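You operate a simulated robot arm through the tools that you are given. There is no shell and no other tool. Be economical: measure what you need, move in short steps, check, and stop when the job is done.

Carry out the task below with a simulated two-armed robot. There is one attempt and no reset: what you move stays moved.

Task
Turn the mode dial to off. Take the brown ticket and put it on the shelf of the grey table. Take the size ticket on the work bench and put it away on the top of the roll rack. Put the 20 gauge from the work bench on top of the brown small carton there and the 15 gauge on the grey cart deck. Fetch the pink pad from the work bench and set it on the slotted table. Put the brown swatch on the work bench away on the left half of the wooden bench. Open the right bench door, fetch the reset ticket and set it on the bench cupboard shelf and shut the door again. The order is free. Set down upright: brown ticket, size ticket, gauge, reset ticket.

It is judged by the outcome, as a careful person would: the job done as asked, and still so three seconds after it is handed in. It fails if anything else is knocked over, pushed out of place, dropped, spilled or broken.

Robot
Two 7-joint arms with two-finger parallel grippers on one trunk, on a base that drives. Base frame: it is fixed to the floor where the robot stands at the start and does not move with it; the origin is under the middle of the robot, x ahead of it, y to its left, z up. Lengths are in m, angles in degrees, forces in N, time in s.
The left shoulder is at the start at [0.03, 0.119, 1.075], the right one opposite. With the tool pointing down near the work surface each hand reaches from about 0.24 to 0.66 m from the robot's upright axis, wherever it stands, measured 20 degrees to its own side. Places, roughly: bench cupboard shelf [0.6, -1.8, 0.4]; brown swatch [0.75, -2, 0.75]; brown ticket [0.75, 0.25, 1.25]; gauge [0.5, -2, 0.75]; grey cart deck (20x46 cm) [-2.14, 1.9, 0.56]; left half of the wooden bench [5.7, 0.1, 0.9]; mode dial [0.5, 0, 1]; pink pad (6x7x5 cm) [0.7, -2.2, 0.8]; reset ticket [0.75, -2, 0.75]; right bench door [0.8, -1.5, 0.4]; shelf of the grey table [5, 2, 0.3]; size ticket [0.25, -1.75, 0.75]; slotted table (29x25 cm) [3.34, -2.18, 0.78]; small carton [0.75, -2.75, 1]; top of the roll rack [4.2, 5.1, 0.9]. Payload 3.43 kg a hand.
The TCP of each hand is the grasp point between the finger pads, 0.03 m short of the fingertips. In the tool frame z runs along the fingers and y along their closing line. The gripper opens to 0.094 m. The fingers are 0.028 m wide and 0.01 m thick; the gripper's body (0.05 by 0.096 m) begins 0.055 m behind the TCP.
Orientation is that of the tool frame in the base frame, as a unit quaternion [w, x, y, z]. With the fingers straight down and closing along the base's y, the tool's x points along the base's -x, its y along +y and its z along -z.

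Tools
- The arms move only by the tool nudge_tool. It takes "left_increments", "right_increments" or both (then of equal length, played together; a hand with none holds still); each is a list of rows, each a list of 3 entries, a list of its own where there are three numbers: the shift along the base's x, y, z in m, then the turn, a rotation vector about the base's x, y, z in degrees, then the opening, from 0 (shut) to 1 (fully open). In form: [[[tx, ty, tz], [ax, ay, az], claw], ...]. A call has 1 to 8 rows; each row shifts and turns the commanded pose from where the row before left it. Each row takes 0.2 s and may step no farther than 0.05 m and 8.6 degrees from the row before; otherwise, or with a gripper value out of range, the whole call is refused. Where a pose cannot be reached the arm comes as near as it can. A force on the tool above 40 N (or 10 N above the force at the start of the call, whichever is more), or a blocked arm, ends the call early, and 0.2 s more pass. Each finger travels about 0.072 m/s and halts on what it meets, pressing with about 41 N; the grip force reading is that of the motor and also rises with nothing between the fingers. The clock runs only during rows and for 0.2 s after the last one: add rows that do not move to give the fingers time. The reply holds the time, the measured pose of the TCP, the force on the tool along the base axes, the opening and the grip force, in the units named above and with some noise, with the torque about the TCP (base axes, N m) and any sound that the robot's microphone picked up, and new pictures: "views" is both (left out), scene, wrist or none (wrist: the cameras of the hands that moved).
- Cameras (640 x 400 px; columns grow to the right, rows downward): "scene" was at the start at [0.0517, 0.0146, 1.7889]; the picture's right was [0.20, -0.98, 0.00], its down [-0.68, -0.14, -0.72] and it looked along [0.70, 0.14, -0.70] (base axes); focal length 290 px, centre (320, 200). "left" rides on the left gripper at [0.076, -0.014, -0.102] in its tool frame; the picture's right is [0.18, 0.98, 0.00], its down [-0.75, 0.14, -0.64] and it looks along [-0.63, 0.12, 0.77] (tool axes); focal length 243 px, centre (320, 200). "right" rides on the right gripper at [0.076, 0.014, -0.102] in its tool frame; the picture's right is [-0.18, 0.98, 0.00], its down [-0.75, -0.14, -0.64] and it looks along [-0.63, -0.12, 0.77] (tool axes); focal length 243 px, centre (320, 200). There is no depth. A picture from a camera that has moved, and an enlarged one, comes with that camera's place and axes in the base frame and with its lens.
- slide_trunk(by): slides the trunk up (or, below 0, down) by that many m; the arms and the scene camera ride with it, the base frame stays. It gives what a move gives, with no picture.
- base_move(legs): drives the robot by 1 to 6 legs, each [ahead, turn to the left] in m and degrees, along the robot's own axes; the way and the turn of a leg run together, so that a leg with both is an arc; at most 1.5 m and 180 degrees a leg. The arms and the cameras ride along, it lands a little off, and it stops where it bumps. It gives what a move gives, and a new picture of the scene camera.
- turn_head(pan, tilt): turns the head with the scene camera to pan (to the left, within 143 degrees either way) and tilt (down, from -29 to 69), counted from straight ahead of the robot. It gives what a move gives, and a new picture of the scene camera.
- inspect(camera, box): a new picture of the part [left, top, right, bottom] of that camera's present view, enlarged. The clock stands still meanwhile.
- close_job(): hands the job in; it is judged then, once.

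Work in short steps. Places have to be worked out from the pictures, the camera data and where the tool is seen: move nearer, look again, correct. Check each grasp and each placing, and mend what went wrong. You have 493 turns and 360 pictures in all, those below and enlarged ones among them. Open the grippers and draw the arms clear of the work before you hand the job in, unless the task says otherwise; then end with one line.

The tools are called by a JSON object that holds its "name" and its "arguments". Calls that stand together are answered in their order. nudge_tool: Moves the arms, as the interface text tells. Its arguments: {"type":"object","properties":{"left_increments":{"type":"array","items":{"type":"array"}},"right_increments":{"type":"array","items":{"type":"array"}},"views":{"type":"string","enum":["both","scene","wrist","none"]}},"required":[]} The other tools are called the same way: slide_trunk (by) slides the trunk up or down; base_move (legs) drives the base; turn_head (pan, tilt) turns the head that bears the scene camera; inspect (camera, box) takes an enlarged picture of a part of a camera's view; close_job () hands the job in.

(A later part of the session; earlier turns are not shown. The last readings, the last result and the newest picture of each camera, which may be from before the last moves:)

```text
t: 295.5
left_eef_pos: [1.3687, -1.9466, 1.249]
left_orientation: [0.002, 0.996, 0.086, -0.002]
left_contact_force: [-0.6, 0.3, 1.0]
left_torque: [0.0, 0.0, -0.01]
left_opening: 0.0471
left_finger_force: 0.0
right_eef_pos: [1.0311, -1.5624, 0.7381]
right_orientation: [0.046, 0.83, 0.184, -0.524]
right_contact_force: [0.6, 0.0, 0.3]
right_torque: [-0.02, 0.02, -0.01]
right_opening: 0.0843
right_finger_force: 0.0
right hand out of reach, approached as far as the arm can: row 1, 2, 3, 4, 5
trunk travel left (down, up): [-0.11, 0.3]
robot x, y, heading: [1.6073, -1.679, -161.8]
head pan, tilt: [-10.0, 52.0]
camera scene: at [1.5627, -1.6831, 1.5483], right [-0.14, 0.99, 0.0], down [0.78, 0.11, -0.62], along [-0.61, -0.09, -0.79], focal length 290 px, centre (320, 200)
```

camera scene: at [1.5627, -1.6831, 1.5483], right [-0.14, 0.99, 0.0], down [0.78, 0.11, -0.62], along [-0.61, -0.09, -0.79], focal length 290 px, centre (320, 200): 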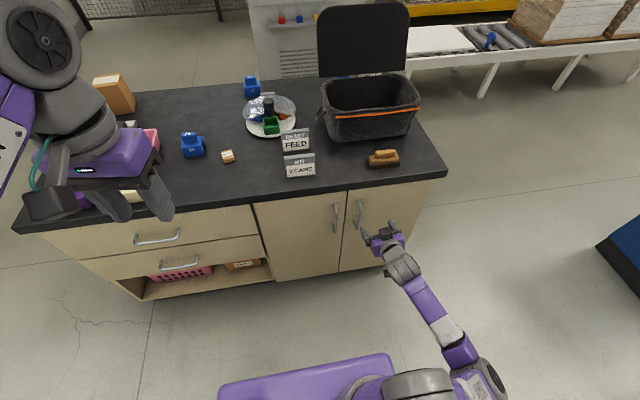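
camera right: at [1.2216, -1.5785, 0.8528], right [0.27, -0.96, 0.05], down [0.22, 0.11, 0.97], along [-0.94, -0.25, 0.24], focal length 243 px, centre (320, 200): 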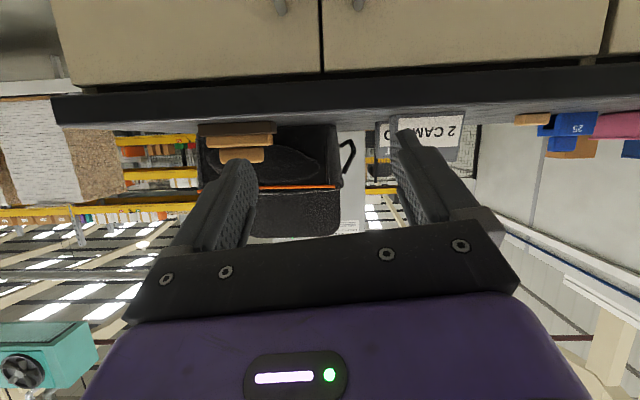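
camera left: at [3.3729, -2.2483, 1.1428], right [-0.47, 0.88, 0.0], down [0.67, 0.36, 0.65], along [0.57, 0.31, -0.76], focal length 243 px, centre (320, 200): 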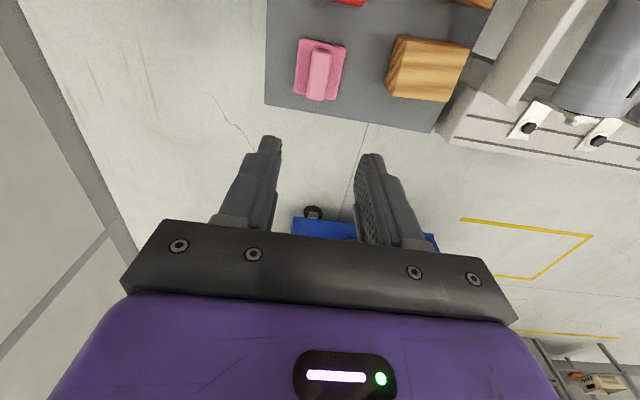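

The arm flexed into another shape but is near. I'll move a bit further toward the handle.

{"name": "nudge_tool", "arguments": {"right_increments": [[[-0.03, -0.01, -0.01], [0, 0, 0], 0.9], [[-0.03, -0.01, -0.01], [0, 0, 0], 0.9], [[0, 0, 0], [0, 0, 0], 0.9]], "views": "both"}}

```text
t: 296.3
left_eef_pos: [1.3699, -1.9454, 1.2494]
left_orientation: [0.002, 0.996, 0.085, -0.001]
left_contact_force: [-0.2, -0.4, 0.9]
left_torque: [0.0, -0.02, 0.02]
left_opening: 0.0469
left_finger_force: 0.0
right_eef_pos: [0.9691, -1.5803, 0.7201]
right_orientation: [0.046, 0.83, 0.184, -0.524]
right_contact_force: [-0.4, -0.6, 0.1]
right_torque: [-0.01, -0.01, 0.0]
right_opening: 0.0848
right_finger_force: 0.0
right hand out of reach, approached as far as the arm can: row 1
trunk travel left (down, up): [-0.11, 0.3]
robot x, y, heading: [1.6054, -1.6782, -162.0]
head pan, tilt: [-10.0, 52.0]
camera scene: at [1.5628, -1.6828, 1.5483], right [-0.14, 0.99, 0.0], down [0.78, 0.11, -0.62], along [-0.61, -0.09, -0.79], focal length 290 px, centre (320, 200)
camera right: at [1.0909, -1.547, 0.6981], right [0.28, -0.96, 0.05], down [0.21, 0.11, 0.97], along [-0.94, -0.26, 0.23], focal length 243 px, centre (320, 200)
```

scene: 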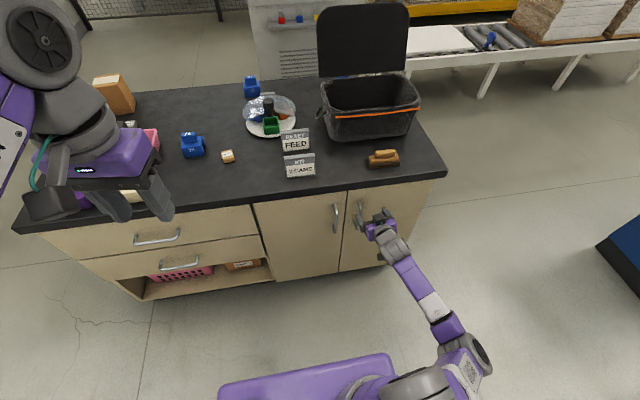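
right: 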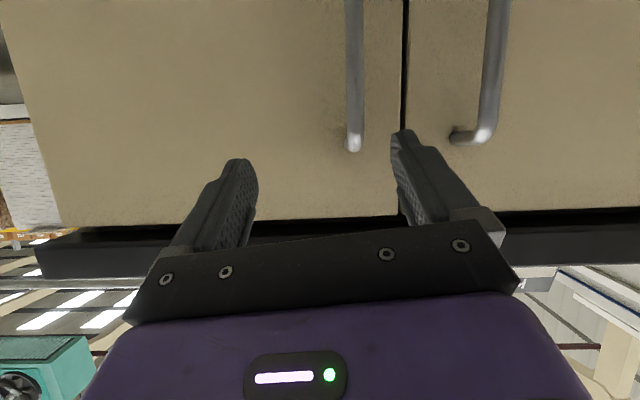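

Bar at ≈(0.912, -1.627), z 0.60–0.705; TCP at (0.969,-1.58,0.72). I'll shift left and down, then check.

{"name": "nudge_tool", "arguments": {"right_increments": [[[0.004, -0.014, -0.03], [0, 0, 0], 0.9], [[0.005, -0.014, -0.035], [0, 0, 0], 0.9], [[0, 0, 0], [0, 0, 0], 0.9]], "views": "wrist"}}

```text
t: 297.1
left_eef_pos: [1.3703, -1.9453, 1.2499]
left_orientation: [0.002, 0.996, 0.085, 0.0]
left_contact_force: [0.5, 0.4, -0.3]
left_torque: [0.03, -0.03, 0.03]
left_opening: 0.0471
left_finger_force: 0.1
right_eef_pos: [0.9573, -1.5713, 0.6772]
right_orientation: [0.051, 0.831, 0.187, -0.522]
right_contact_force: [-0.4, 0.3, 0.1]
right_torque: [0.02, 0.0, 0.01]
right_opening: 0.0845
right_finger_force: 0.0
right hand out of reach, approached as far as the arm can: row 1, 2
trunk travel left (down, up): [-0.11, 0.3]
robot x, y, heading: [1.6077, -1.6789, -162.0]
head pan, tilt: [-10.0, 52.0]
camera right: at [1.0784, -1.5368, 0.656], right [0.29, -0.96, 0.05], down [0.2, 0.12, 0.97], along [-0.94, -0.27, 0.23], focal length 243 px, centre (320, 200)
```

right: 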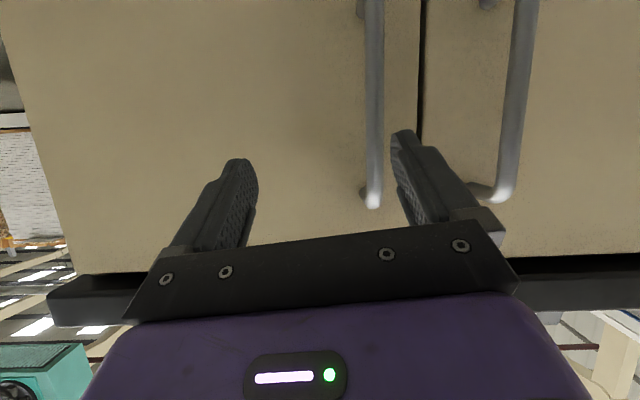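

The lateral move isn't followed, but the bar is between the fingers. I'll advance with a little leftward yaw and check.

{"name": "nudge_tool", "arguments": {"right_increments": [[[-0.02, -0.012, -0.005], [0, 0, 0], 0.95], [[-0.015, -0.012, -0.005], [0, 0, 0], 0.95], [[0, -0.012, -0.005], [0, 0, 0], 0.95]], "views": "wrist"}}

```text
t: 297.9
left_eef_pos: [1.3729, -1.9444, 1.2496]
left_orientation: [0.002, 0.996, 0.085, -0.002]
left_contact_force: [-0.4, 0.3, -0.7]
left_torque: [-0.03, 0.03, 0.0]
left_opening: 0.047
left_finger_force: 0.1
right_eef_pos: [0.9121, -1.5869, 0.6727]
right_orientation: [0.046, 0.831, 0.183, -0.524]
right_contact_force: [38.4, 6.2, 4.3]
right_torque: [0.36, 0.36, -1.41]
right_opening: 0.0906
right_finger_force: 0.8
right hand out of reach, approached as far as the arm can: row 1, 2, 3
trunk travel left (down, up): [-0.11, 0.3]
robot x, y, heading: [1.6081, -1.6781, -162.0]
head pan, tilt: [-10.0, 52.0]
camera right: at [1.0341, -1.5548, 0.6506], right [0.27, -0.96, 0.05], down [0.21, 0.11, 0.97], along [-0.94, -0.26, 0.23], focal length 243 px, centre (320, 200)
```

right: 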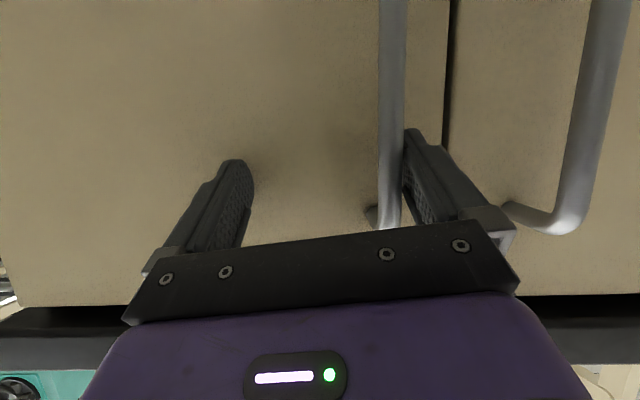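

The bar lies inside next to the right finger. I'll ease back 8 mm and close.

{"name": "nudge_tool", "arguments": {"right_increments": [[[0.01, 0.003, 0], [0, 0, 0], 0.95], [[0, 0, 0], [0, 0, 0], 0.5], [[0, 0, 0], [0, 0, 0], 0.1], [[0, 0, 0], [0, 0, 0], 0.1], [[0, 0, 0], [0, 0, 0], 0.1]], "views": "wrist"}}

```text
t: 298.8
left_eef_pos: [1.371, -1.9478, 1.2487]
left_orientation: [0.001, 0.996, 0.085, -0.001]
left_contact_force: [-1.1, -0.9, 0.4]
left_torque: [0.01, 0.01, -0.04]
left_opening: 0.0471
left_finger_force: 0.0
right_eef_pos: [0.9264, -1.6125, 0.6712]
right_orientation: [0.069, 0.827, 0.197, -0.522]
right_contact_force: [15.6, -31.9, -7.4]
right_torque: [-0.63, -0.06, 0.02]
right_opening: 0.0293
right_finger_force: 18.2
right hand out of reach, approached as far as the arm can: row 1
trunk travel left (down, up): [-0.11, 0.3]
robot x, y, heading: [1.6098, -1.6801, -161.5]
head pan, tilt: [-10.0, 52.0]
stopped in row 4 (right hand): the force on the tool passed its limit at 52 N (the readings are from after the stop); the commanded pose is now the measured one
camera right: at [1.0464, -1.5741, 0.6491], right [0.32, -0.94, 0.07], down [0.2, 0.14, 0.97], along [-0.93, -0.3, 0.23], focal length 243 px, centre (320, 200)
```

right: 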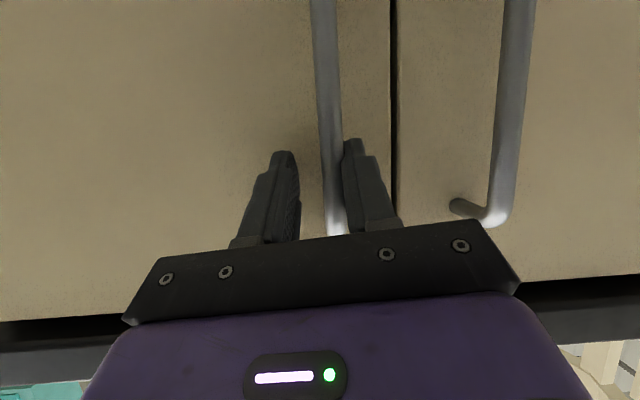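

Closing pulled the hand nicely toward the bar. I'll close the rest.

{"name": "nudge_tool", "arguments": {"right_increments": [[[0, -0.006, 0], [0, 0, 0], 0.05], [[0, -0.004, 0], [0, 0, 0], 0.05], [[0, 0, 0], [0, 0, 0], 0.05]], "views": "none"}}

```text
t: 299.6
left_eef_pos: [1.3724, -1.9482, 1.2488]
left_orientation: [0.001, 0.996, 0.085, -0.001]
left_contact_force: [0.5, -0.1, 0.1]
left_torque: [0.03, 0.0, -0.05]
left_opening: 0.0473
left_finger_force: 0.1
right_eef_pos: [0.9263, -1.6151, 0.6721]
right_orientation: [0.065, 0.829, 0.197, -0.519]
right_contact_force: [38.4, -23.5, -1.6]
right_torque: [-0.37, -0.61, 0.3]
right_opening: 0.0261
right_finger_force: 18.2
trunk travel left (down, up): [-0.11, 0.3]
robot x, y, heading: [1.6072, -1.6811, -161.9]
head pan, tilt: [-10.0, 52.0]
```

There is force against the door; I'll back off slightly along the normal and let the grip close.

{"name": "nudge_tool", "arguments": {"right_increments": [[[0.008, 0.0, 0], [0, 0, 0], 0.05], [[0, 0, 0], [0, 0, 0], 0.05], [[0, 0, 0], [0, 0, 0], 0.05]], "views": "wrist"}}

```text
t: 300.4
left_eef_pos: [1.3699, -1.9482, 1.2484]
left_orientation: [0.0, 0.996, 0.085, 0.0]
left_contact_force: [0.5, -0.2, 0.2]
left_torque: [-0.02, -0.02, 0.0]
left_opening: 0.0472
left_finger_force: 0.0
right_eef_pos: [0.931, -1.6125, 0.6715]
right_orientation: [0.066, 0.83, 0.198, -0.518]
right_contact_force: [14.1, -31.5, -10.9]
right_torque: [-0.48, -0.05, 0.05]
right_opening: 0.025
right_finger_force: 17.9
right hand out of reach, approached as far as the arm can: row 1
trunk travel left (down, up): [-0.11, 0.3]
robot x, y, heading: [1.6049, -1.6757, -161.8]
head pan, tilt: [-10.0, 52.0]
camera right: at [1.0508, -1.5746, 0.6505], right [0.32, -0.95, 0.07], down [0.19, 0.13, 0.97], along [-0.93, -0.3, 0.22], focal length 243 px, centre (320, 200)
```

right: 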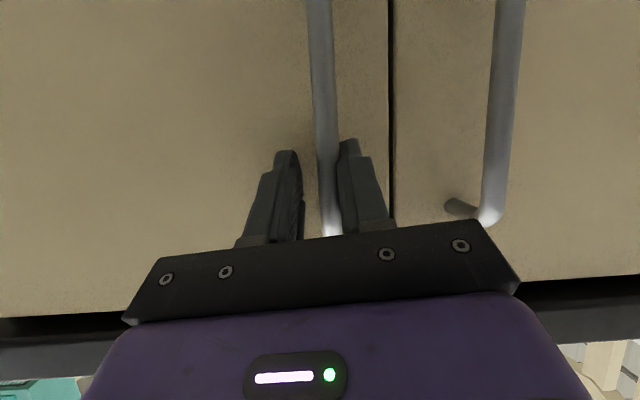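

The hand needs ~1 cm more to the left than the arm can give; I'll turn the base left by 1.2° to supply it, then close.

{"name": "base_move", "arguments": {"legs": [[0, 1.2]]}}

{"name": "nudge_tool", "arguments": {"right_increments": [[[0.004, 0, 0], [0, 0, 0], 0.05], [[0, 0, 0], [0, 0, 0], 0.05], [[0, 0, 0], [0, 0, 0], 0.05]], "views": "wrist"}}

```text
t: 301.2
left_eef_pos: [1.3762, -1.9496, 1.2486]
left_orientation: [0.001, 0.995, 0.095, -0.002]
left_contact_force: [-0.7, 0.5, -0.6]
left_torque: [0.01, -0.02, 0.0]
left_opening: 0.0472
left_finger_force: 0.1
right_eef_pos: [0.9283, -1.62, 0.6708]
right_orientation: [0.067, 0.829, 0.202, -0.518]
right_contact_force: [23.3, -8.4, -10.7]
right_torque: [-0.52, -0.98, 0.02]
right_opening: 0.017
right_finger_force: 44.4
trunk travel left (down, up): [-0.11, 0.3]
robot x, y, heading: [1.6069, -1.68, -160.6]
head pan, tilt: [-10.0, 52.0]
camera scene: at [1.5638, -1.6851, 1.5483], right [-0.16, 0.99, 0.0], down [0.78, 0.13, -0.62], along [-0.61, -0.1, -0.79], focal length 290 px, centre (320, 200)
```

scene: 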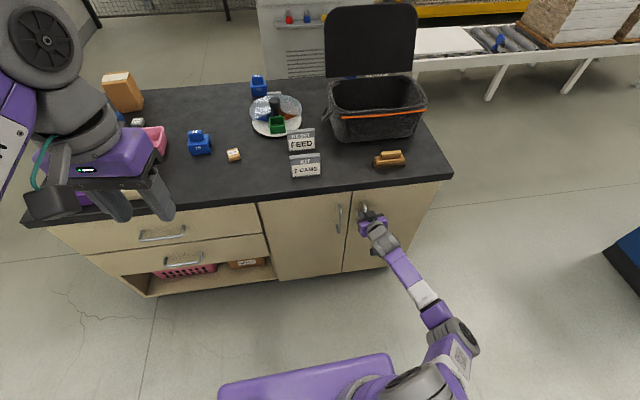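

```text
t: 302.0
left_eef_pos: [1.3759, -1.9492, 1.2486]
left_orientation: [0.003, 0.995, 0.095, 0.0]
left_contact_force: [-0.1, -0.2, 0.1]
left_torque: [0.02, -0.02, -0.02]
left_opening: 0.047
left_finger_force: 0.1
right_eef_pos: [0.9304, -1.6166, 0.6718]
right_orientation: [0.069, 0.829, 0.201, -0.517]
right_contact_force: [-3.2, 4.5, -0.2]
right_torque: [-1.54, -0.19, -0.09]
right_opening: 0.0169
right_finger_force: 45.5
trunk travel left (down, up): [-0.11, 0.3]
robot x, y, heading: [1.6068, -1.6806, -160.8]
head pan, tilt: [-10.0, 52.0]
camera right: at [1.0513, -1.578, 0.6507], right [0.33, -0.94, 0.07], down [0.19, 0.14, 0.97], along [-0.93, -0.3, 0.22], focal length 243 px, centre (320, 200)
```

right: 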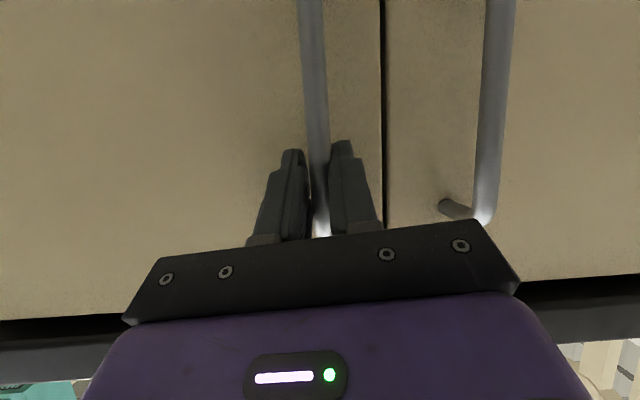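

The bar is gripped. I'll pull along the door's arc (hinge at the north end) to about 30°.

{"name": "nudge_tool", "arguments": {"right_increments": [[[0.0223, 0.0121, 0], [0, 0, 3], 0.05], [[0.0211, 0.014, 0], [0, 0, 3], 0.05], [[0.0199, 0.0158, 0], [0, 0, 3], 0.05], [[0.0183, 0.0175, 0], [0, 0, 3], 0.05], [[0.0167, 0.019, 0], [0, 0, 3], 0.05], [[0.0151, 0.0204, 0], [0, 0, 3], 0.05]], "views": "both"}}

```text
t: 303.5
left_eef_pos: [1.3732, -1.9498, 1.2494]
left_orientation: [0.003, 0.995, 0.096, 0.0]
left_contact_force: [0.2, -0.8, -1.0]
left_torque: [0.04, 0.02, -0.01]
left_opening: 0.0471
left_finger_force: 0.1
right_eef_pos: [1.0411, -1.5138, 0.673]
right_orientation: [0.143, 0.79, 0.323, -0.502]
right_contact_force: [-8.5, 5.1, -4.9]
right_torque: [-1.32, -0.58, -0.21]
right_opening: 0.0168
right_finger_force: 44.7
trunk travel left (down, up): [-0.11, 0.3]
robot x, y, heading: [1.6081, -1.6773, -160.6]
head pan, tilt: [-10.0, 52.0]
stopped in row 6 (right hand): the force on the tool passed its limit at 42 N (the readings are from after the stop); the commanded pose is now the measured one
camera scene: at [1.5618, -1.6839, 1.5481], right [-0.16, 0.99, 0.0], down [0.78, 0.13, -0.62], along [-0.61, -0.1, -0.79], focal length 290 px, centre (320, 200)
camera right: at [1.1432, -1.441, 0.6505], right [0.59, -0.81, 0.07], down [0.14, 0.18, 0.97], along [-0.8, -0.56, 0.22], focal length 243 px, centre (320, 200)
```

scene: 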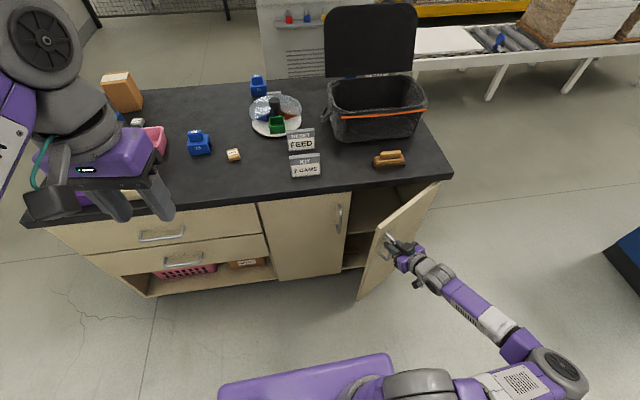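
right: 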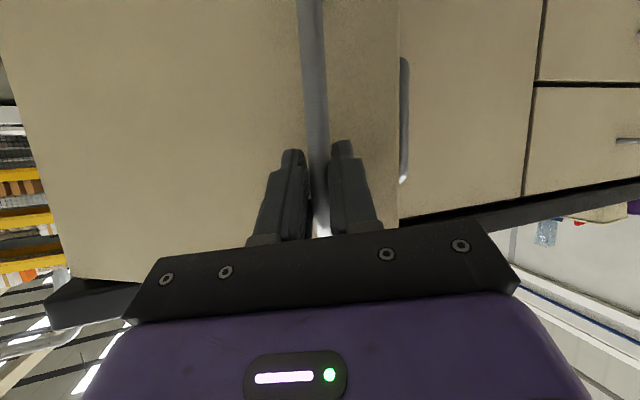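

Door is ~33° open. Continuing along the arc.

{"name": "nudge_tool", "arguments": {"right_increments": [[[0.0132, 0.0216, 0], [0, 0, 5], 0.05], [[0.0113, 0.0227, 0], [0, 0, 5], 0.05], [[0.0091, 0.0239, 0], [0, 0, 5], 0.05], [[0.0074, 0.024, 0], [0, 0, 5], 0.05], [[0.005, 0.0248, 0], [0, 0, 5], 0.05], [[0.0026, 0.0253, 0], [0, 0, 5], 0.05]], "views": "scene"}}

```text
t: 304.7
left_eef_pos: [1.3725, -1.9486, 1.2493]
left_orientation: [0.002, 0.995, 0.096, -0.001]
left_contact_force: [-0.5, -0.4, -0.2]
left_torque: [0.0, 0.0, -0.03]
left_opening: 0.0473
left_finger_force: 0.0
right_eef_pos: [1.0784, -1.4058, 0.6725]
right_orientation: [0.237, 0.71, 0.474, -0.464]
right_contact_force: [-13.6, 3.7, -12.5]
right_torque: [-0.77, -1.19, -0.26]
right_opening: 0.0167
right_finger_force: 45.1
trunk travel left (down, up): [-0.11, 0.3]
robot x, y, heading: [1.6052, -1.6767, -160.5]
head pan, tilt: [-10.0, 52.0]
stopped in row 5 (right hand): the force on the tool passed its limit at 40 N (the readings are from after the stop); the commanded pose is now the measured one
camera scene: at [1.56, -1.6829, 1.5481], right [-0.16, 0.99, 0.0], down [0.78, 0.13, -0.61], along [-0.61, -0.1, -0.79], focal length 290 px, centre (320, 200)
```

scene: 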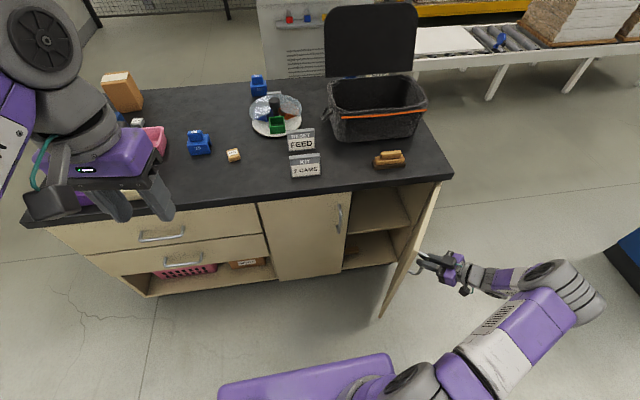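

Continuing to roughly 85°.

{"name": "nudge_tool", "arguments": {"right_increments": [[[0.003, 0.0252, 0], [0, 0, 5], 0.05], [[0.0008, 0.0253, 0], [0, 0, 5], 0.05], [[-0.0014, 0.0253, 0], [0, 0, 5], 0.05], [[-0.0036, 0.025, 0], [0, 0, 5], 0.05], [[-0.0057, 0.0247, 0], [0, 0, 5], 0.05], [[-0.0079, 0.0241, 0], [0, 0, 5], 0.05]], "views": "scene"}}

```text
t: 305.8
left_eef_pos: [1.3743, -1.9505, 1.2491]
left_orientation: [0.004, 0.995, 0.098, -0.001]
left_contact_force: [0.1, -0.9, 0.5]
left_torque: [0.01, 0.02, 0.01]
left_opening: 0.0471
left_finger_force: 0.0
right_eef_pos: [1.0752, -1.3071, 0.6721]
right_orientation: [0.316, 0.609, 0.598, -0.414]
right_contact_force: [-13.6, -3.2, -10.0]
right_torque: [-0.34, -1.29, -0.26]
right_opening: 0.0169
right_finger_force: 44.6
right hand out of reach, approached as far as the arm can: row 5
trunk travel left (down, up): [-0.11, 0.3]
robot x, y, heading: [1.6059, -1.6818, -160.2]
head pan, tilt: [-10.0, 52.0]
stopped in row 5 (right hand): the force on the tool passed its limit at 41 N (the readings are from after the stop); the commanded pose is now the measured one
camera scene: at [1.5607, -1.6839, 1.5483], right [-0.17, 0.99, 0.0], down [0.78, 0.13, -0.62], along [-0.61, -0.1, -0.79], focal length 290 px, centre (320, 200)
```

scene: 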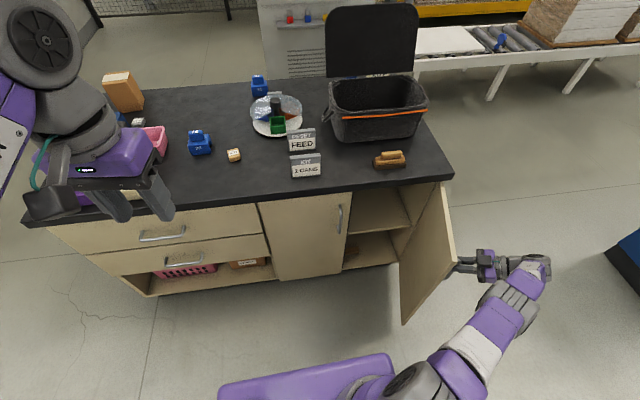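

Door is ~85° open, shelf visible. I'll release and withdraw the hand north and up.

{"name": "nudge_tool", "arguments": {"right_increments": [[[0, 0, 0], [0, 0, 0], 0.6], [[0, 0, 0], [0, 0, 0], 0.6], [[0.005, 0.03, 0.015], [0, 0, 0], 0.6], [[0.006, 0.035, 0.02], [0, 0, 0], 0.6], [[0.02, 0.03, 0.03], [0, 0, 0], 0.6], [[0.03, 0.01, 0.035], [0, 0, 0], 0.6]], "views": "scene"}}

```text
t: 307.2
left_eef_pos: [1.3752, -1.9516, 1.2492]
left_orientation: [0.002, 0.995, 0.096, 0.0]
left_contact_force: [0.4, -0.5, 0.3]
left_torque: [0.0, 0.01, 0.04]
left_opening: 0.0468
left_finger_force: 0.1
right_eef_pos: [1.1534, -1.2215, 0.7814]
right_orientation: [0.316, 0.606, 0.6, -0.416]
right_contact_force: [0.4, -0.9, -0.3]
right_torque: [-0.02, 0.05, -0.01]
right_opening: 0.0566
right_finger_force: 0.0
right hand out of reach, approached as far as the arm can: row 3, 4
trunk travel left (down, up): [-0.11, 0.3]
robot x, y, heading: [1.6034, -1.6778, -160.5]
head pan, tilt: [-10.0, 52.0]
camera scene: at [1.5626, -1.6855, 1.5483], right [-0.16, 0.99, 0.0], down [0.78, 0.13, -0.62], along [-0.61, -0.1, -0.79], focal length 290 px, centre (320, 200)
```

scene: 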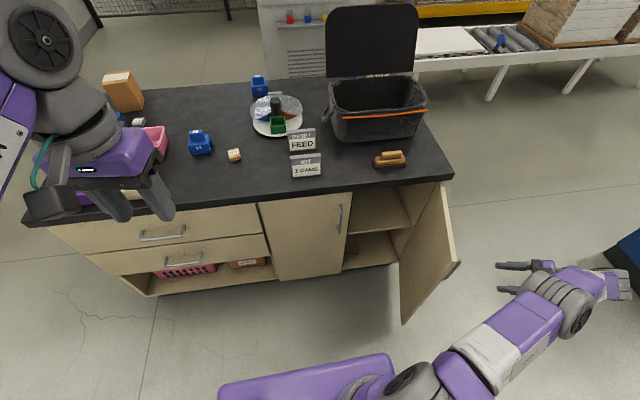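

Let me zoom on the open cupboard.

{"name": "inspect", "arguments": {"camera": "scene", "box": [310, 170, 470, 300]}}

```text
3.08 times, centred on (390, 235) of scene
camera zoom: at [1.5626, -1.6855, 1.5483], right [-0.16, 0.99, 0.0], down [0.78, 0.13, -0.62], along [-0.61, -0.1, -0.79], focal length 893 px, centre (105, 92)
```

zoom: 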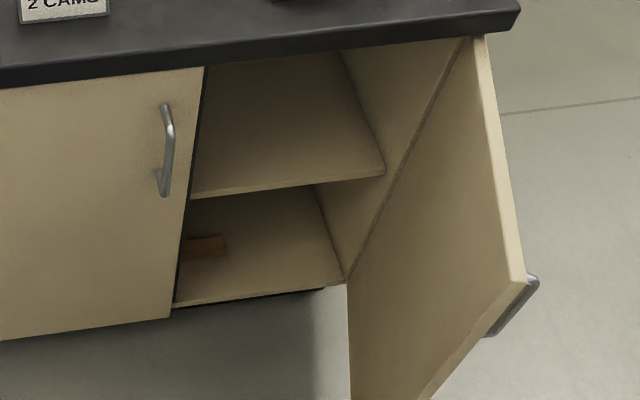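

Shelf is at z≈0.42. Now raise the trunk and bring the right hand back to tool-down neutral.

{"name": "slide_trunk", "arguments": {"by": 0.2}}

{"name": "nudge_tool", "arguments": {"right_increments": [[[0.01, 0, 0.04], [0, 0, -8], 0.6], [[0.01, -0.01, 0.04], [0, 0, -8], 0.6], [[0.01, -0.02, 0.03], [0, 0, -8], 0.6], [[0.0, -0.03, 0.02], [0, 0, -8], 0.6], [[0.0, -0.04, 0.01], [0, 0, -8], 0.6], [[0.0, -0.04, 0.0], [0, 0, -8], 0.6], [[0.0, -0.04, 0.0], [0, 0, -8], 0.6], [[0.0, -0.04, 0.0], [0, 0, -6], 0.6]], "views": "none"}}

{"name": "nudge_tool", "arguments": {"right_increments": [[[0.0, -0.02, 0.01], [2.67, -7.5, 0], 0.6], [[0.0, -0.02, 0.01], [2.67, -7.5, 0], 0.6], [[0.0, -0.02, 0.01], [2.67, -7.5, 0], 0.6], [[0.0, -0.02, 0.01], [2.67, -7.5, 0], 0.6], [[0.0, -0.02, 0.01], [2.67, -7.5, 0], 0.6], [[0.0, -0.02, 0.01], [2.67, -7.5, 0], 0.6], [[0.0, 0, 0.01], [2.67, -7.5, 0], 0.6], [[0.0, 0, 0.01], [2.67, -7.5, 0], 0.6]], "views": "both"}}

```text
t: 309.4
left_eef_pos: [1.3756, -1.9505, 1.4488]
left_orientation: [0.001, 0.995, 0.097, 0.0]
left_contact_force: [-0.3, -0.1, 1.3]
left_torque: [-0.01, 0.0, -0.01]
left_opening: 0.0469
left_finger_force: 0.1
right_eef_pos: [1.1539, -1.2212, 0.9804]
right_orientation: [0.317, 0.606, 0.6, -0.414]
right_contact_force: [-0.1, 0.5, 0.3]
right_torque: [0.01, -0.01, 0.01]
right_opening: 0.0564
right_finger_force: 0.0
trunk travel left (down, up): [-0.31, 0.1]
robot x, y, heading: [1.6081, -1.6808, -160.5]
head pan, tilt: [-10.0, 52.0]
```

```text
t: 311.2
left_eef_pos: [1.3745, -1.9516, 1.448]
left_orientation: [0.001, 0.995, 0.096, 0.0]
left_contact_force: [0.0, 0.8, 0.8]
left_torque: [0.02, -0.02, -0.02]
left_opening: 0.0471
left_finger_force: 0.0
right_eef_pos: [1.1667, -1.4269, 1.1241]
right_orientation: [0.058, 0.83, 0.202, -0.517]
right_contact_force: [-0.6, -0.2, 0.8]
right_torque: [0.01, 0.04, 0.01]
right_opening: 0.0566
right_finger_force: 0.1
right hand out of reach, approached as far as the arm can: row 8
trunk travel left (down, up): [-0.31, 0.1]
robot x, y, heading: [1.6051, -1.6787, -160.2]
head pan, tilt: [-10.0, 52.0]
```

```text
t: 313.0
left_eef_pos: [1.3736, -1.9526, 1.4489]
left_orientation: [0.002, 0.995, 0.097, -0.001]
left_contact_force: [0.0, -0.8, 0.8]
left_torque: [0.02, -0.03, -0.01]
left_opening: 0.047
left_finger_force: 0.1
right_eef_pos: [1.1648, -1.5316, 1.198]
right_orientation: [0.025, 0.969, 0.236, -0.069]
right_contact_force: [-0.2, -0.6, 0.2]
right_torque: [0.02, -0.04, -0.02]
right_opening: 0.056
right_finger_force: 0.0
right hand out of reach, approached as far as the arm can: row 3, 4
trunk travel left (down, up): [-0.31, 0.1]
robot x, y, heading: [1.6107, -1.6809, -160.4]
head pan, tilt: [-10.0, 52.0]
camera scene: at [1.5611, -1.686, 1.7482], right [-0.16, 0.99, 0.0], down [0.78, 0.13, -0.61], along [-0.61, -0.1, -0.79], focal length 290 px, centre (320, 200)
camera right: at [1.2506, -1.5023, 1.289], right [0.29, -0.96, 0.04], down [-0.65, -0.16, 0.74], along [-0.7, -0.24, -0.67], focal length 243 px, centre (320, 200)
```

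scene: 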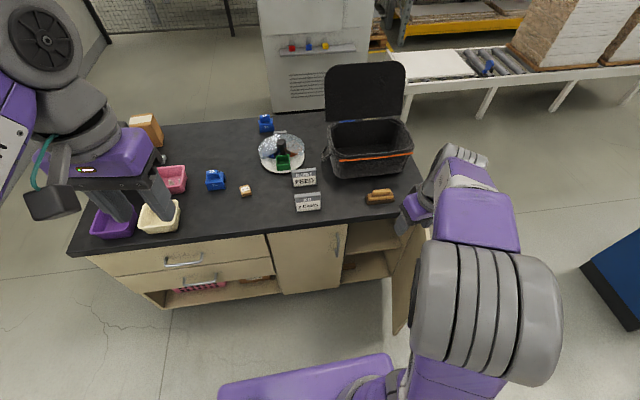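
right: 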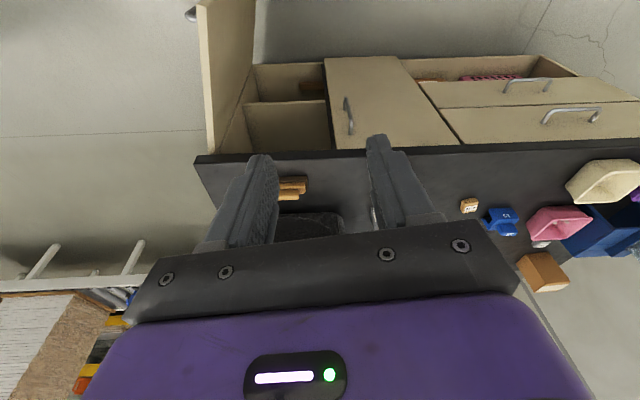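

Nearly tool-down. I'll drive forward 0.25 m so the RESET ticket is reachable, and level the hand while turning it +90° to grip the ticket front-to-back.

{"name": "base_move", "arguments": {"legs": [[0.25, 0]]}}

{"name": "nudge_tool", "arguments": {"right_increments": [[[0.01, -0.02, 0.02], [2.67, -7.5, 0], 0.6], [[0.0, -0.03, 0.01], [0, 0, 8.2], 0.7], [[0.0, -0.03, 0.0], [0, 0, 8.2], 0.8], [[0.0, -0.03, 0.0], [0, 0, 8.2], 0.8], [[0.0, -0.03, 0.0], [0, 0, 8.2], 0.8], [[0.0, -0.03, 0.0], [0, 0, 8.2], 0.8], [[0.0, -0.03, 0.0], [0, 0, 8.2], 0.8], [[0.0, -0.03, 0.0], [0, 0, 8.2], 0.8]], "views": "none"}}

{"name": "nudge_tool", "arguments": {"right_increments": [[[-0.03, -0.01, 0.0], [0, 0, 8.2], 0.8], [[-0.03, -0.01, 0.0], [0, 0, 8.2], 0.8], [[-0.03, 0, 0.0], [0, 0, 8.2], 0.8], [[0.0, 0, 0.0], [0, 0, 0], 0.8]], "views": "both"}}

```text
t: 314.8
left_eef_pos: [1.14, -2.0353, 1.4482]
left_orientation: [0.002, 0.995, 0.098, -0.001]
left_contact_force: [0.3, -1.1, 0.7]
left_torque: [0.03, -0.04, 0.0]
left_opening: 0.0469
left_finger_force: 0.1
right_eef_pos: [0.9289, -1.6148, 1.1982]
right_orientation: [0.025, 0.969, 0.236, -0.07]
right_contact_force: [-1.0, 0.8, 0.4]
right_torque: [-0.03, -0.03, -0.02]
right_opening: 0.0566
right_finger_force: 0.0
trunk travel left (down, up): [-0.31, 0.1]
robot x, y, heading: [1.3708, -1.7645, -160.4]
head pan, tilt: [-10.0, 52.0]
camera scene: at [1.3263, -1.7682, 1.7483], right [-0.17, 0.99, 0.0], down [0.78, 0.13, -0.62], along [-0.61, -0.1, -0.79], focal length 290 px, centre (320, 200)
```

scene: 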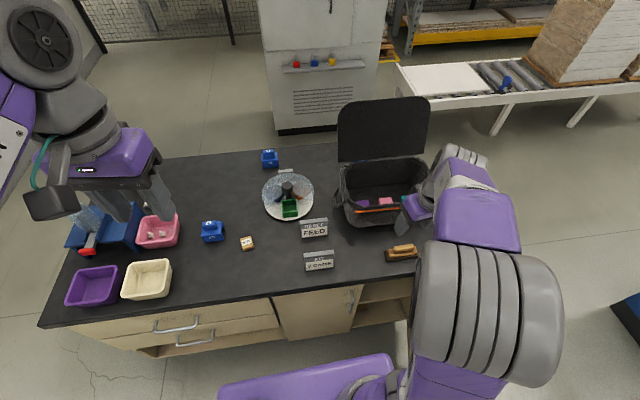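

```text
t: 316.6
left_eef_pos: [1.1392, -2.0363, 1.4506]
left_orientation: [0.002, 0.995, 0.097, 0.0]
left_contact_force: [0.3, -0.1, 0.5]
left_torque: [-0.01, 0.02, -0.02]
left_opening: 0.047
left_finger_force: 0.1
right_eef_pos: [0.9401, -1.8471, 1.2265]
right_orientation: [0.017, 0.738, 0.674, 0.008]
right_contact_force: [-0.6, 0.1, -0.4]
right_torque: [0.01, 0.02, -0.01]
right_opening: 0.0751
right_finger_force: 0.1
trunk travel left (down, up): [-0.31, 0.1]
robot x, y, heading: [1.3707, -1.7656, -160.3]
head pan, tilt: [-10.0, 52.0]
```

```text
t: 317.6
left_eef_pos: [1.1408, -2.0343, 1.4485]
left_orientation: [0.002, 0.995, 0.097, -0.001]
left_contact_force: [0.7, -0.5, 0.4]
left_torque: [0.04, 0.02, -0.04]
left_opening: 0.0468
left_finger_force: 0.0
right_eef_pos: [0.8512, -1.8656, 1.2264]
right_orientation: [0.016, 0.578, 0.816, 0.011]
right_contact_force: [0.0, -0.1, 0.6]
right_torque: [-0.01, 0.03, 0.0]
right_opening: 0.0754
right_finger_force: 0.1
trunk travel left (down, up): [-0.31, 0.1]
robot x, y, heading: [1.3699, -1.7631, -160.3]
head pan, tilt: [-10.0, 52.0]
camera scene: at [1.3277, -1.7683, 1.7483], right [-0.17, 0.99, 0.0], down [0.78, 0.13, -0.62], along [-0.61, -0.1, -0.79], focal length 290 px, centre (320, 200)
camera right: at [0.8351, -1.7896, 1.3301], right [0.99, 0.15, 0.04], down [0.09, -0.76, 0.65], along [0.13, -0.63, -0.76], focal length 243 px, centre (320, 200)
```

scene: 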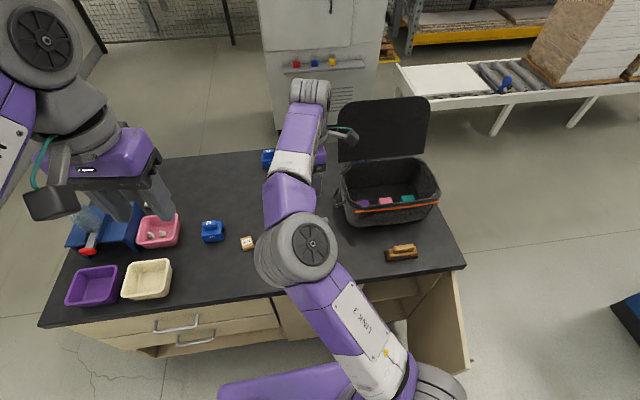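
right: 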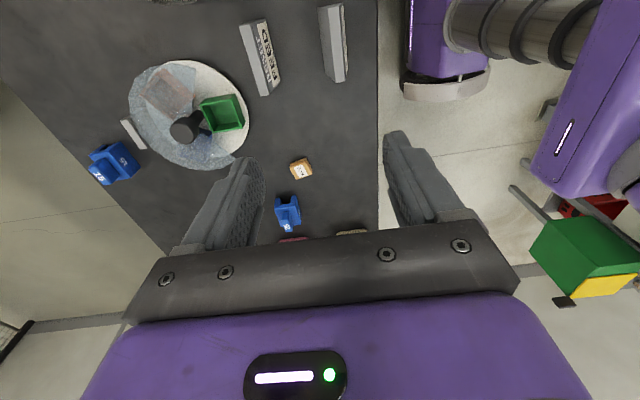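

Hand is turned right. I'll move over the RESET ticket and come down to z≈0.97 for a check.

{"name": "nudge_tool", "arguments": {"right_increments": [[[-0.03, -0.004, -0.035], [0, 0, 0], 0.9], [[-0.03, -0.004, -0.035], [0, 0, 0], 0.9], [[-0.033, -0.006, -0.035], [0, 0, 0], 0.9], [[0, 0, -0.045], [0, 0, 0], 0.9], [[0, 0, -0.045], [0, 0, 0], 0.9], [[0, 0, -0.045], [0, 0, 0], 0.9]], "views": "wrist"}}

```text
t: 319.0
left_eef_pos: [1.1398, -2.0348, 1.4489]
left_orientation: [0.001, 0.995, 0.098, -0.001]
left_contact_force: [0.8, -0.6, 0.0]
left_torque: [0.02, 0.01, -0.01]
left_opening: 0.0471
left_finger_force: 0.1
right_eef_pos: [0.8451, -1.8693, 1.0864]
right_orientation: [0.015, 0.578, 0.816, 0.011]
right_contact_force: [0.5, 0.0, 0.4]
right_torque: [-0.01, -0.02, -0.02]
right_opening: 0.0847
right_finger_force: 0.1
right hand out of reach, approached as far as the arm can: row 1, 2, 3
trunk travel left (down, up): [-0.31, 0.1]
robot x, y, heading: [1.3711, -1.763, -160.3]
head pan, tilt: [-10.0, 52.0]
camera right: at [0.8291, -1.7942, 1.1891], right [0.99, 0.15, 0.04], down [0.09, -0.76, 0.64], along [0.13, -0.63, -0.76], focal length 243 px, centre (320, 200)
```

right: 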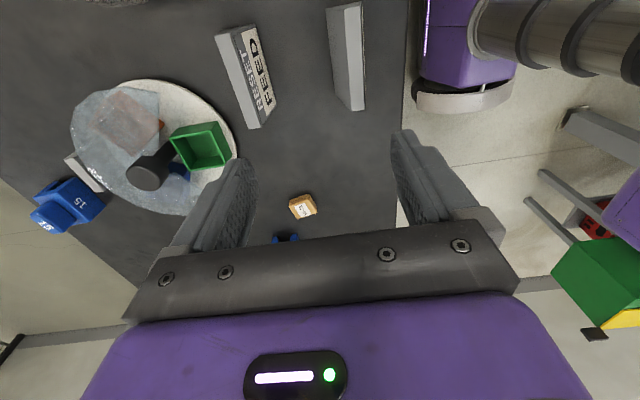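

The arm can't extend further in this yaw; I'll drive the base 0.09 m closer (known safe), then re-check.

{"name": "base_move", "arguments": {"legs": [[0.09, 0]]}}

{"name": "inspect", "arguments": {"camera": "right", "box": [120, 0, 520, 250]}}

```text
t: 320.1
left_eef_pos: [1.0553, -2.0649, 1.4501]
left_orientation: [0.001, 0.995, 0.097, -0.001]
left_contact_force: [0.0, 0.9, 0.0]
left_torque: [-0.01, -0.01, -0.01]
left_opening: 0.047
left_finger_force: 0.1
right_eef_pos: [0.7611, -1.9002, 1.0857]
right_orientation: [0.014, 0.579, 0.815, 0.01]
right_contact_force: [0.2, -0.7, -1.1]
right_torque: [0.03, -0.01, 0.0]
right_opening: 0.0848
right_finger_force: 0.0
trunk travel left (down, up): [-0.31, 0.1]
robot x, y, heading: [1.2855, -1.7965, -160.3]
head pan, tilt: [-10.0, 52.0]
camera scene: at [1.2411, -1.7984, 1.7483], right [-0.17, 0.99, 0.0], down [0.78, 0.13, -0.62], along [-0.61, -0.1, -0.79], focal length 290 px, centre (320, 200)
```

scene: 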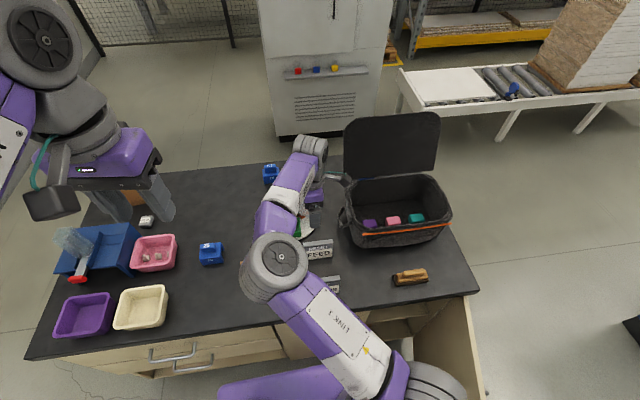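

```text
1.60 times, centred on (320, 125) of right
camera zoom: at [0.7442, -1.8246, 1.1897], right [0.99, 0.15, 0.04], down [0.09, -0.76, 0.65], along [0.13, -0.63, -0.76], focal length 388 px, centre (320, 320)
```

zoom: 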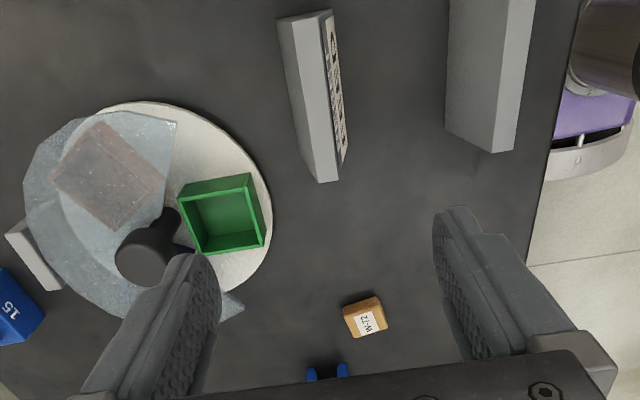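

Ticket centre ≈ (0.760, -1.885), aligned with my fingers. Descending.

{"name": "nudge_tool", "arguments": {"right_increments": [[[0.001, 0.007, -0.04], [0, 0, 0], 0.9], [[0.001, 0.007, -0.04], [0, 0, 0], 0.9], [[0, 0, -0.045], [0, 0, 0], 0.9], [[0, 0, -0.045], [0, 0, 0], 0.9], [[0, 0, -0.02], [0, 0, 0], 0.9]], "views": "wrist"}}

```text
t: 321.3
left_eef_pos: [1.0561, -2.064, 1.4494]
left_orientation: [0.002, 0.995, 0.098, -0.003]
left_contact_force: [-0.4, 0.9, -0.3]
left_torque: [0.0, -0.01, 0.0]
left_opening: 0.0469
left_finger_force: 0.0
right_eef_pos: [0.8084, -1.8898, 0.9256]
right_orientation: [0.009, 0.579, 0.815, 0.006]
right_contact_force: [-5.2, 1.5, 25.3]
right_torque: [-0.15, 1.33, -0.11]
right_opening: 0.0873
right_finger_force: 1.9
right hand out of reach, approached as far as the arm can: row 2, 3, 4, 5
trunk travel left (down, up): [-0.31, 0.1]
robot x, y, heading: [1.2883, -1.7934, -160.5]
head pan, tilt: [-10.0, 52.0]
camera right: at [0.7942, -1.8133, 1.0281], right [0.99, 0.15, 0.02], down [0.1, -0.76, 0.65], along [0.11, -0.64, -0.76], focal length 243 px, centre (320, 200)
```

right: 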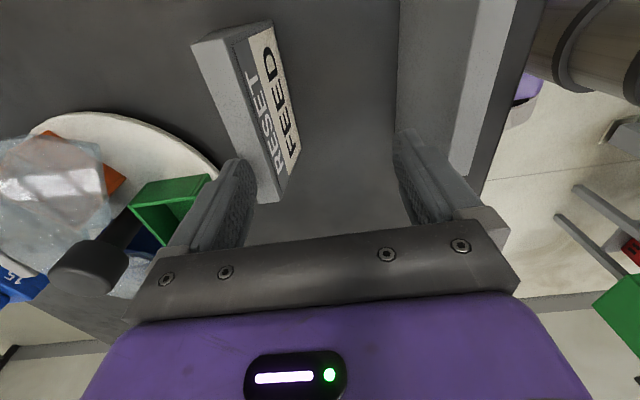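

The right arm drifts short in this yaw and a finger touched the ticket's top. I'll lift away at once and retract.

{"name": "nudge_tool", "arguments": {"right_increments": [[[0, 0, 0.03], [0, 0, 0], 0.9], [[0, 0, 0.045], [0, 0, 0], 0.9], [[0, 0, 0.045], [0, 0, 0], 0.9], [[0, 0, 0.045], [0, 0, -4], 0.9], [[0, 0.01, 0.045], [0, 0, -8], 0.9], [[0.02, 0.02, 0.03], [0, 0, -8], 0.9], [[0.03, 0.02, 0.02], [0, 0, -8], 0.9], [[0.03, 0.02, 0.02], [0, 0, -8], 0.9]], "views": "none"}}

{"name": "nudge_tool", "arguments": {"right_increments": [[[0.03, 0.03, 0], [0, 0, -8], 0.9], [[0.03, 0.03, 0], [0, 0, -8], 0.9], [[0.03, 0.03, 0], [0, 0, -8], 0.9], [[0.02, 0.03, 0], [0, 0, -8], 0.9], [[0.02, 0.03, 0], [0, 0, -8], 0.9], [[0, 0.03, 0], [0, 0, -8], 0.9], [[0, 0.01, 0], [0, 0, -6], 0.9]], "views": "scene"}}

```text
t: 323.1
left_eef_pos: [1.0561, -2.0645, 1.4483]
left_orientation: [0.001, 0.995, 0.098, -0.001]
left_contact_force: [0.0, -0.3, 0.1]
left_torque: [-0.01, 0.02, -0.03]
left_opening: 0.0468
left_finger_force: 0.1
right_eef_pos: [0.8905, -1.8204, 1.2028]
right_orientation: [0.017, 0.803, 0.596, 0.005]
right_contact_force: [0.1, 0.6, 0.0]
right_torque: [-0.05, 0.01, -0.01]
right_opening: 0.0848
right_finger_force: 0.2
trunk travel left (down, up): [-0.31, 0.1]
robot x, y, heading: [1.2844, -1.7953, -160.4]
head pan, tilt: [-10.0, 52.0]
```

```text
t: 324.7
left_eef_pos: [1.0553, -2.0653, 1.4494]
left_orientation: [0.002, 0.995, 0.097, -0.001]
left_contact_force: [-0.1, -0.4, -0.3]
left_torque: [0.03, -0.02, 0.02]
left_opening: 0.047
left_finger_force: 0.1
right_eef_pos: [1.0193, -1.6299, 1.2019]
right_orientation: [0.018, 0.986, 0.166, -0.002]
right_contact_force: [-0.5, -1.0, -0.8]
right_torque: [0.02, -0.01, -0.03]
right_opening: 0.0846
right_finger_force: 0.0
trunk travel left (down, up): [-0.31, 0.1]
robot x, y, heading: [1.2858, -1.7959, -160.3]
head pan, tilt: [-10.0, 52.0]
camera scene: at [1.2418, -1.7986, 1.7483], right [-0.17, 0.99, 0.0], down [0.78, 0.13, -0.62], along [-0.61, -0.1, -0.79], focal length 290 px, centre (320, 200)
```

scene: 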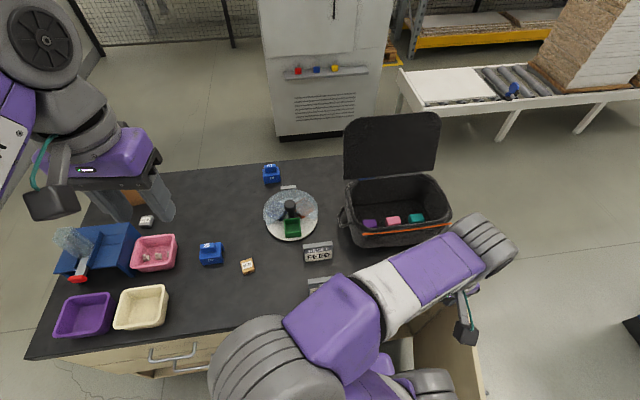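

The right elbow has folded inboard. I'll extend the hand outward to the right and up to let it unfold.

{"name": "nudge_tool", "arguments": {"right_increments": [[[-0.02, 0.03, 0.02], [0, 0, 0], 0.9], [[-0.02, 0.03, 0.02], [0, 0, 0], 0.9], [[-0.03, 0.03, 0.02], [0, 0, 0], 0.9], [[-0.03, 0.03, 0.02], [0, 0, 0], 0.9], [[-0.035, 0.025, 0.01], [0, 0, 0], 0.9], [[-0.035, 0.02, 0.01], [0, 0, 0], 0.9]], "views": "scene"}}

```text
t: 326.1
left_eef_pos: [1.0556, -2.0644, 1.4485]
left_orientation: [0.003, 0.995, 0.098, -0.002]
left_contact_force: [1.2, -0.1, 0.5]
left_torque: [-0.04, 0.0, -0.03]
left_opening: 0.047
left_finger_force: 0.0
right_eef_pos: [0.8558, -1.468, 1.3023]
right_orientation: [0.019, 0.986, 0.168, -0.004]
right_contact_force: [-0.4, 0.9, -0.9]
right_torque: [-0.04, 0.0, -0.02]
right_opening: 0.0842
right_finger_force: 0.1
right hand out of reach, approached as far as the arm can: row 6
trunk travel left (down, up): [-0.31, 0.1]
robot x, y, heading: [1.2871, -1.7902, -160.4]
head pan, tilt: [-10.0, 52.0]
camera scene: at [1.2419, -1.7964, 1.7483], right [-0.17, 0.99, 0.0], down [0.78, 0.13, -0.62], along [-0.61, -0.1, -0.79], focal length 290 px, centre (320, 200)
```

scene: 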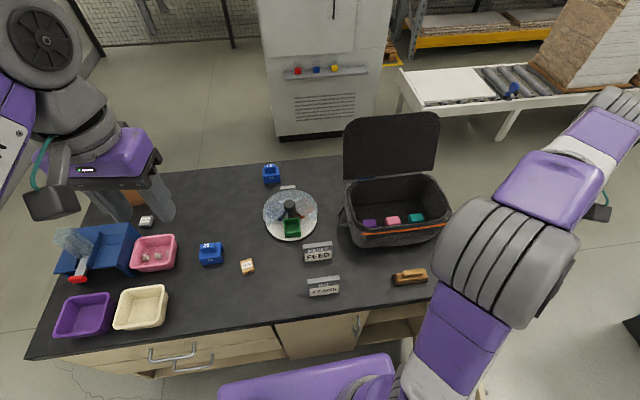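

Right arm is clear now. I'll use the left hand for the RESET ticket: move over it while turning -81°.

{"name": "nudge_tool", "arguments": {"left_increments": [[[-0.028, 0.016, -0.02], [0, 0, -8.1], 0.6], [[-0.028, 0.016, -0.03], [0, 0, -8.1], 0.7], [[-0.028, 0.016, -0.03], [0, 0, -8.1], 0.9], [[-0.028, 0.016, -0.03], [0, 0, -8.1], 0.9], [[-0.028, 0.016, -0.03], [0, 0, -8.1], 0.9], [[-0.028, 0.016, -0.03], [0, 0, -8.1], 0.9], [[-0.028, 0.016, -0.03], [0, 0, -8.1], 0.9], [[-0.028, 0.016, -0.03], [0, 0, -8.1], 0.9]], "views": "none"}}

{"name": "nudge_tool", "arguments": {"left_increments": [[[-0.028, 0.016, -0.03], [0, 0, -8.1], 0.9], [[-0.028, 0.016, -0.03], [0, 0, -8.1], 0.9], [[-0.01, 0.016, -0.03], [0, 0, 0], 0.9], [[0, 0, -0.03], [0, 0, 0], 0.9]], "views": "both"}}

```text
t: 327.9
left_eef_pos: [0.8299, -1.9368, 1.2173]
left_orientation: [0.001, 0.892, -0.452, -0.002]
left_contact_force: [0.2, -0.3, -0.1]
left_torque: [0.03, 0.01, 0.01]
left_opening: 0.0845
left_finger_force: 0.2
right_eef_pos: [0.8554, -1.4704, 1.3012]
right_orientation: [0.018, 0.986, 0.168, -0.003]
right_contact_force: [-0.2, -0.3, -0.5]
right_torque: [-0.01, -0.01, 0.01]
right_opening: 0.0847
right_finger_force: 0.0
trunk travel left (down, up): [-0.31, 0.1]
robot x, y, heading: [1.2852, -1.7965, -160.3]
head pan, tilt: [-10.0, 52.0]
```

```text
t: 328.9
left_eef_pos: [0.7645, -1.8901, 1.0995]
left_orientation: [0.001, 0.82, -0.572, -0.003]
left_contact_force: [-0.1, 0.7, 0.8]
left_torque: [0.02, 0.01, -0.01]
left_opening: 0.0845
left_finger_force: 0.0
right_eef_pos: [0.8555, -1.4709, 1.3021]
right_orientation: [0.018, 0.986, 0.168, -0.003]
right_contact_force: [1.1, -0.7, 0.1]
right_torque: [0.0, 0.0, -0.01]
right_opening: 0.0846
right_finger_force: 0.0
trunk travel left (down, up): [-0.31, 0.1]
robot x, y, heading: [1.2878, -1.7958, -160.5]
head pan, tilt: [-10.0, 52.0]
camera scene: at [1.2409, -1.7988, 1.7483], right [-0.17, 0.99, 0.0], down [0.78, 0.13, -0.62], along [-0.61, -0.1, -0.79], focal length 290 px, centre (320, 200)
camera left: at [0.803, -1.9555, 1.1999], right [-0.86, -0.51, 0.0], down [-0.39, 0.66, 0.64], along [-0.33, 0.55, -0.76], focal length 243 px, centre (320, 200)
```

scene: 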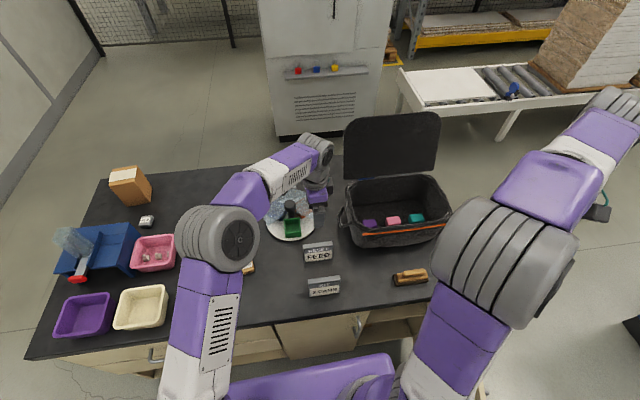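
left: 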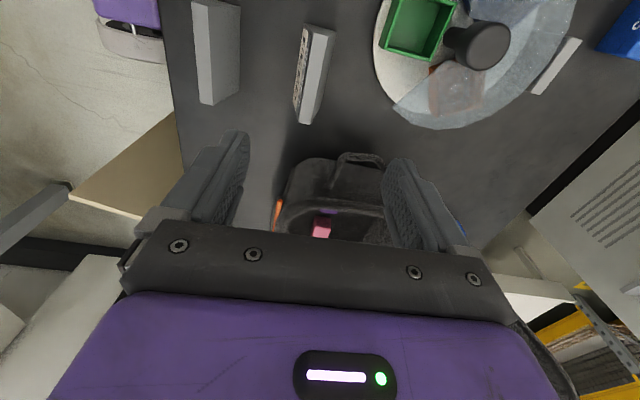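

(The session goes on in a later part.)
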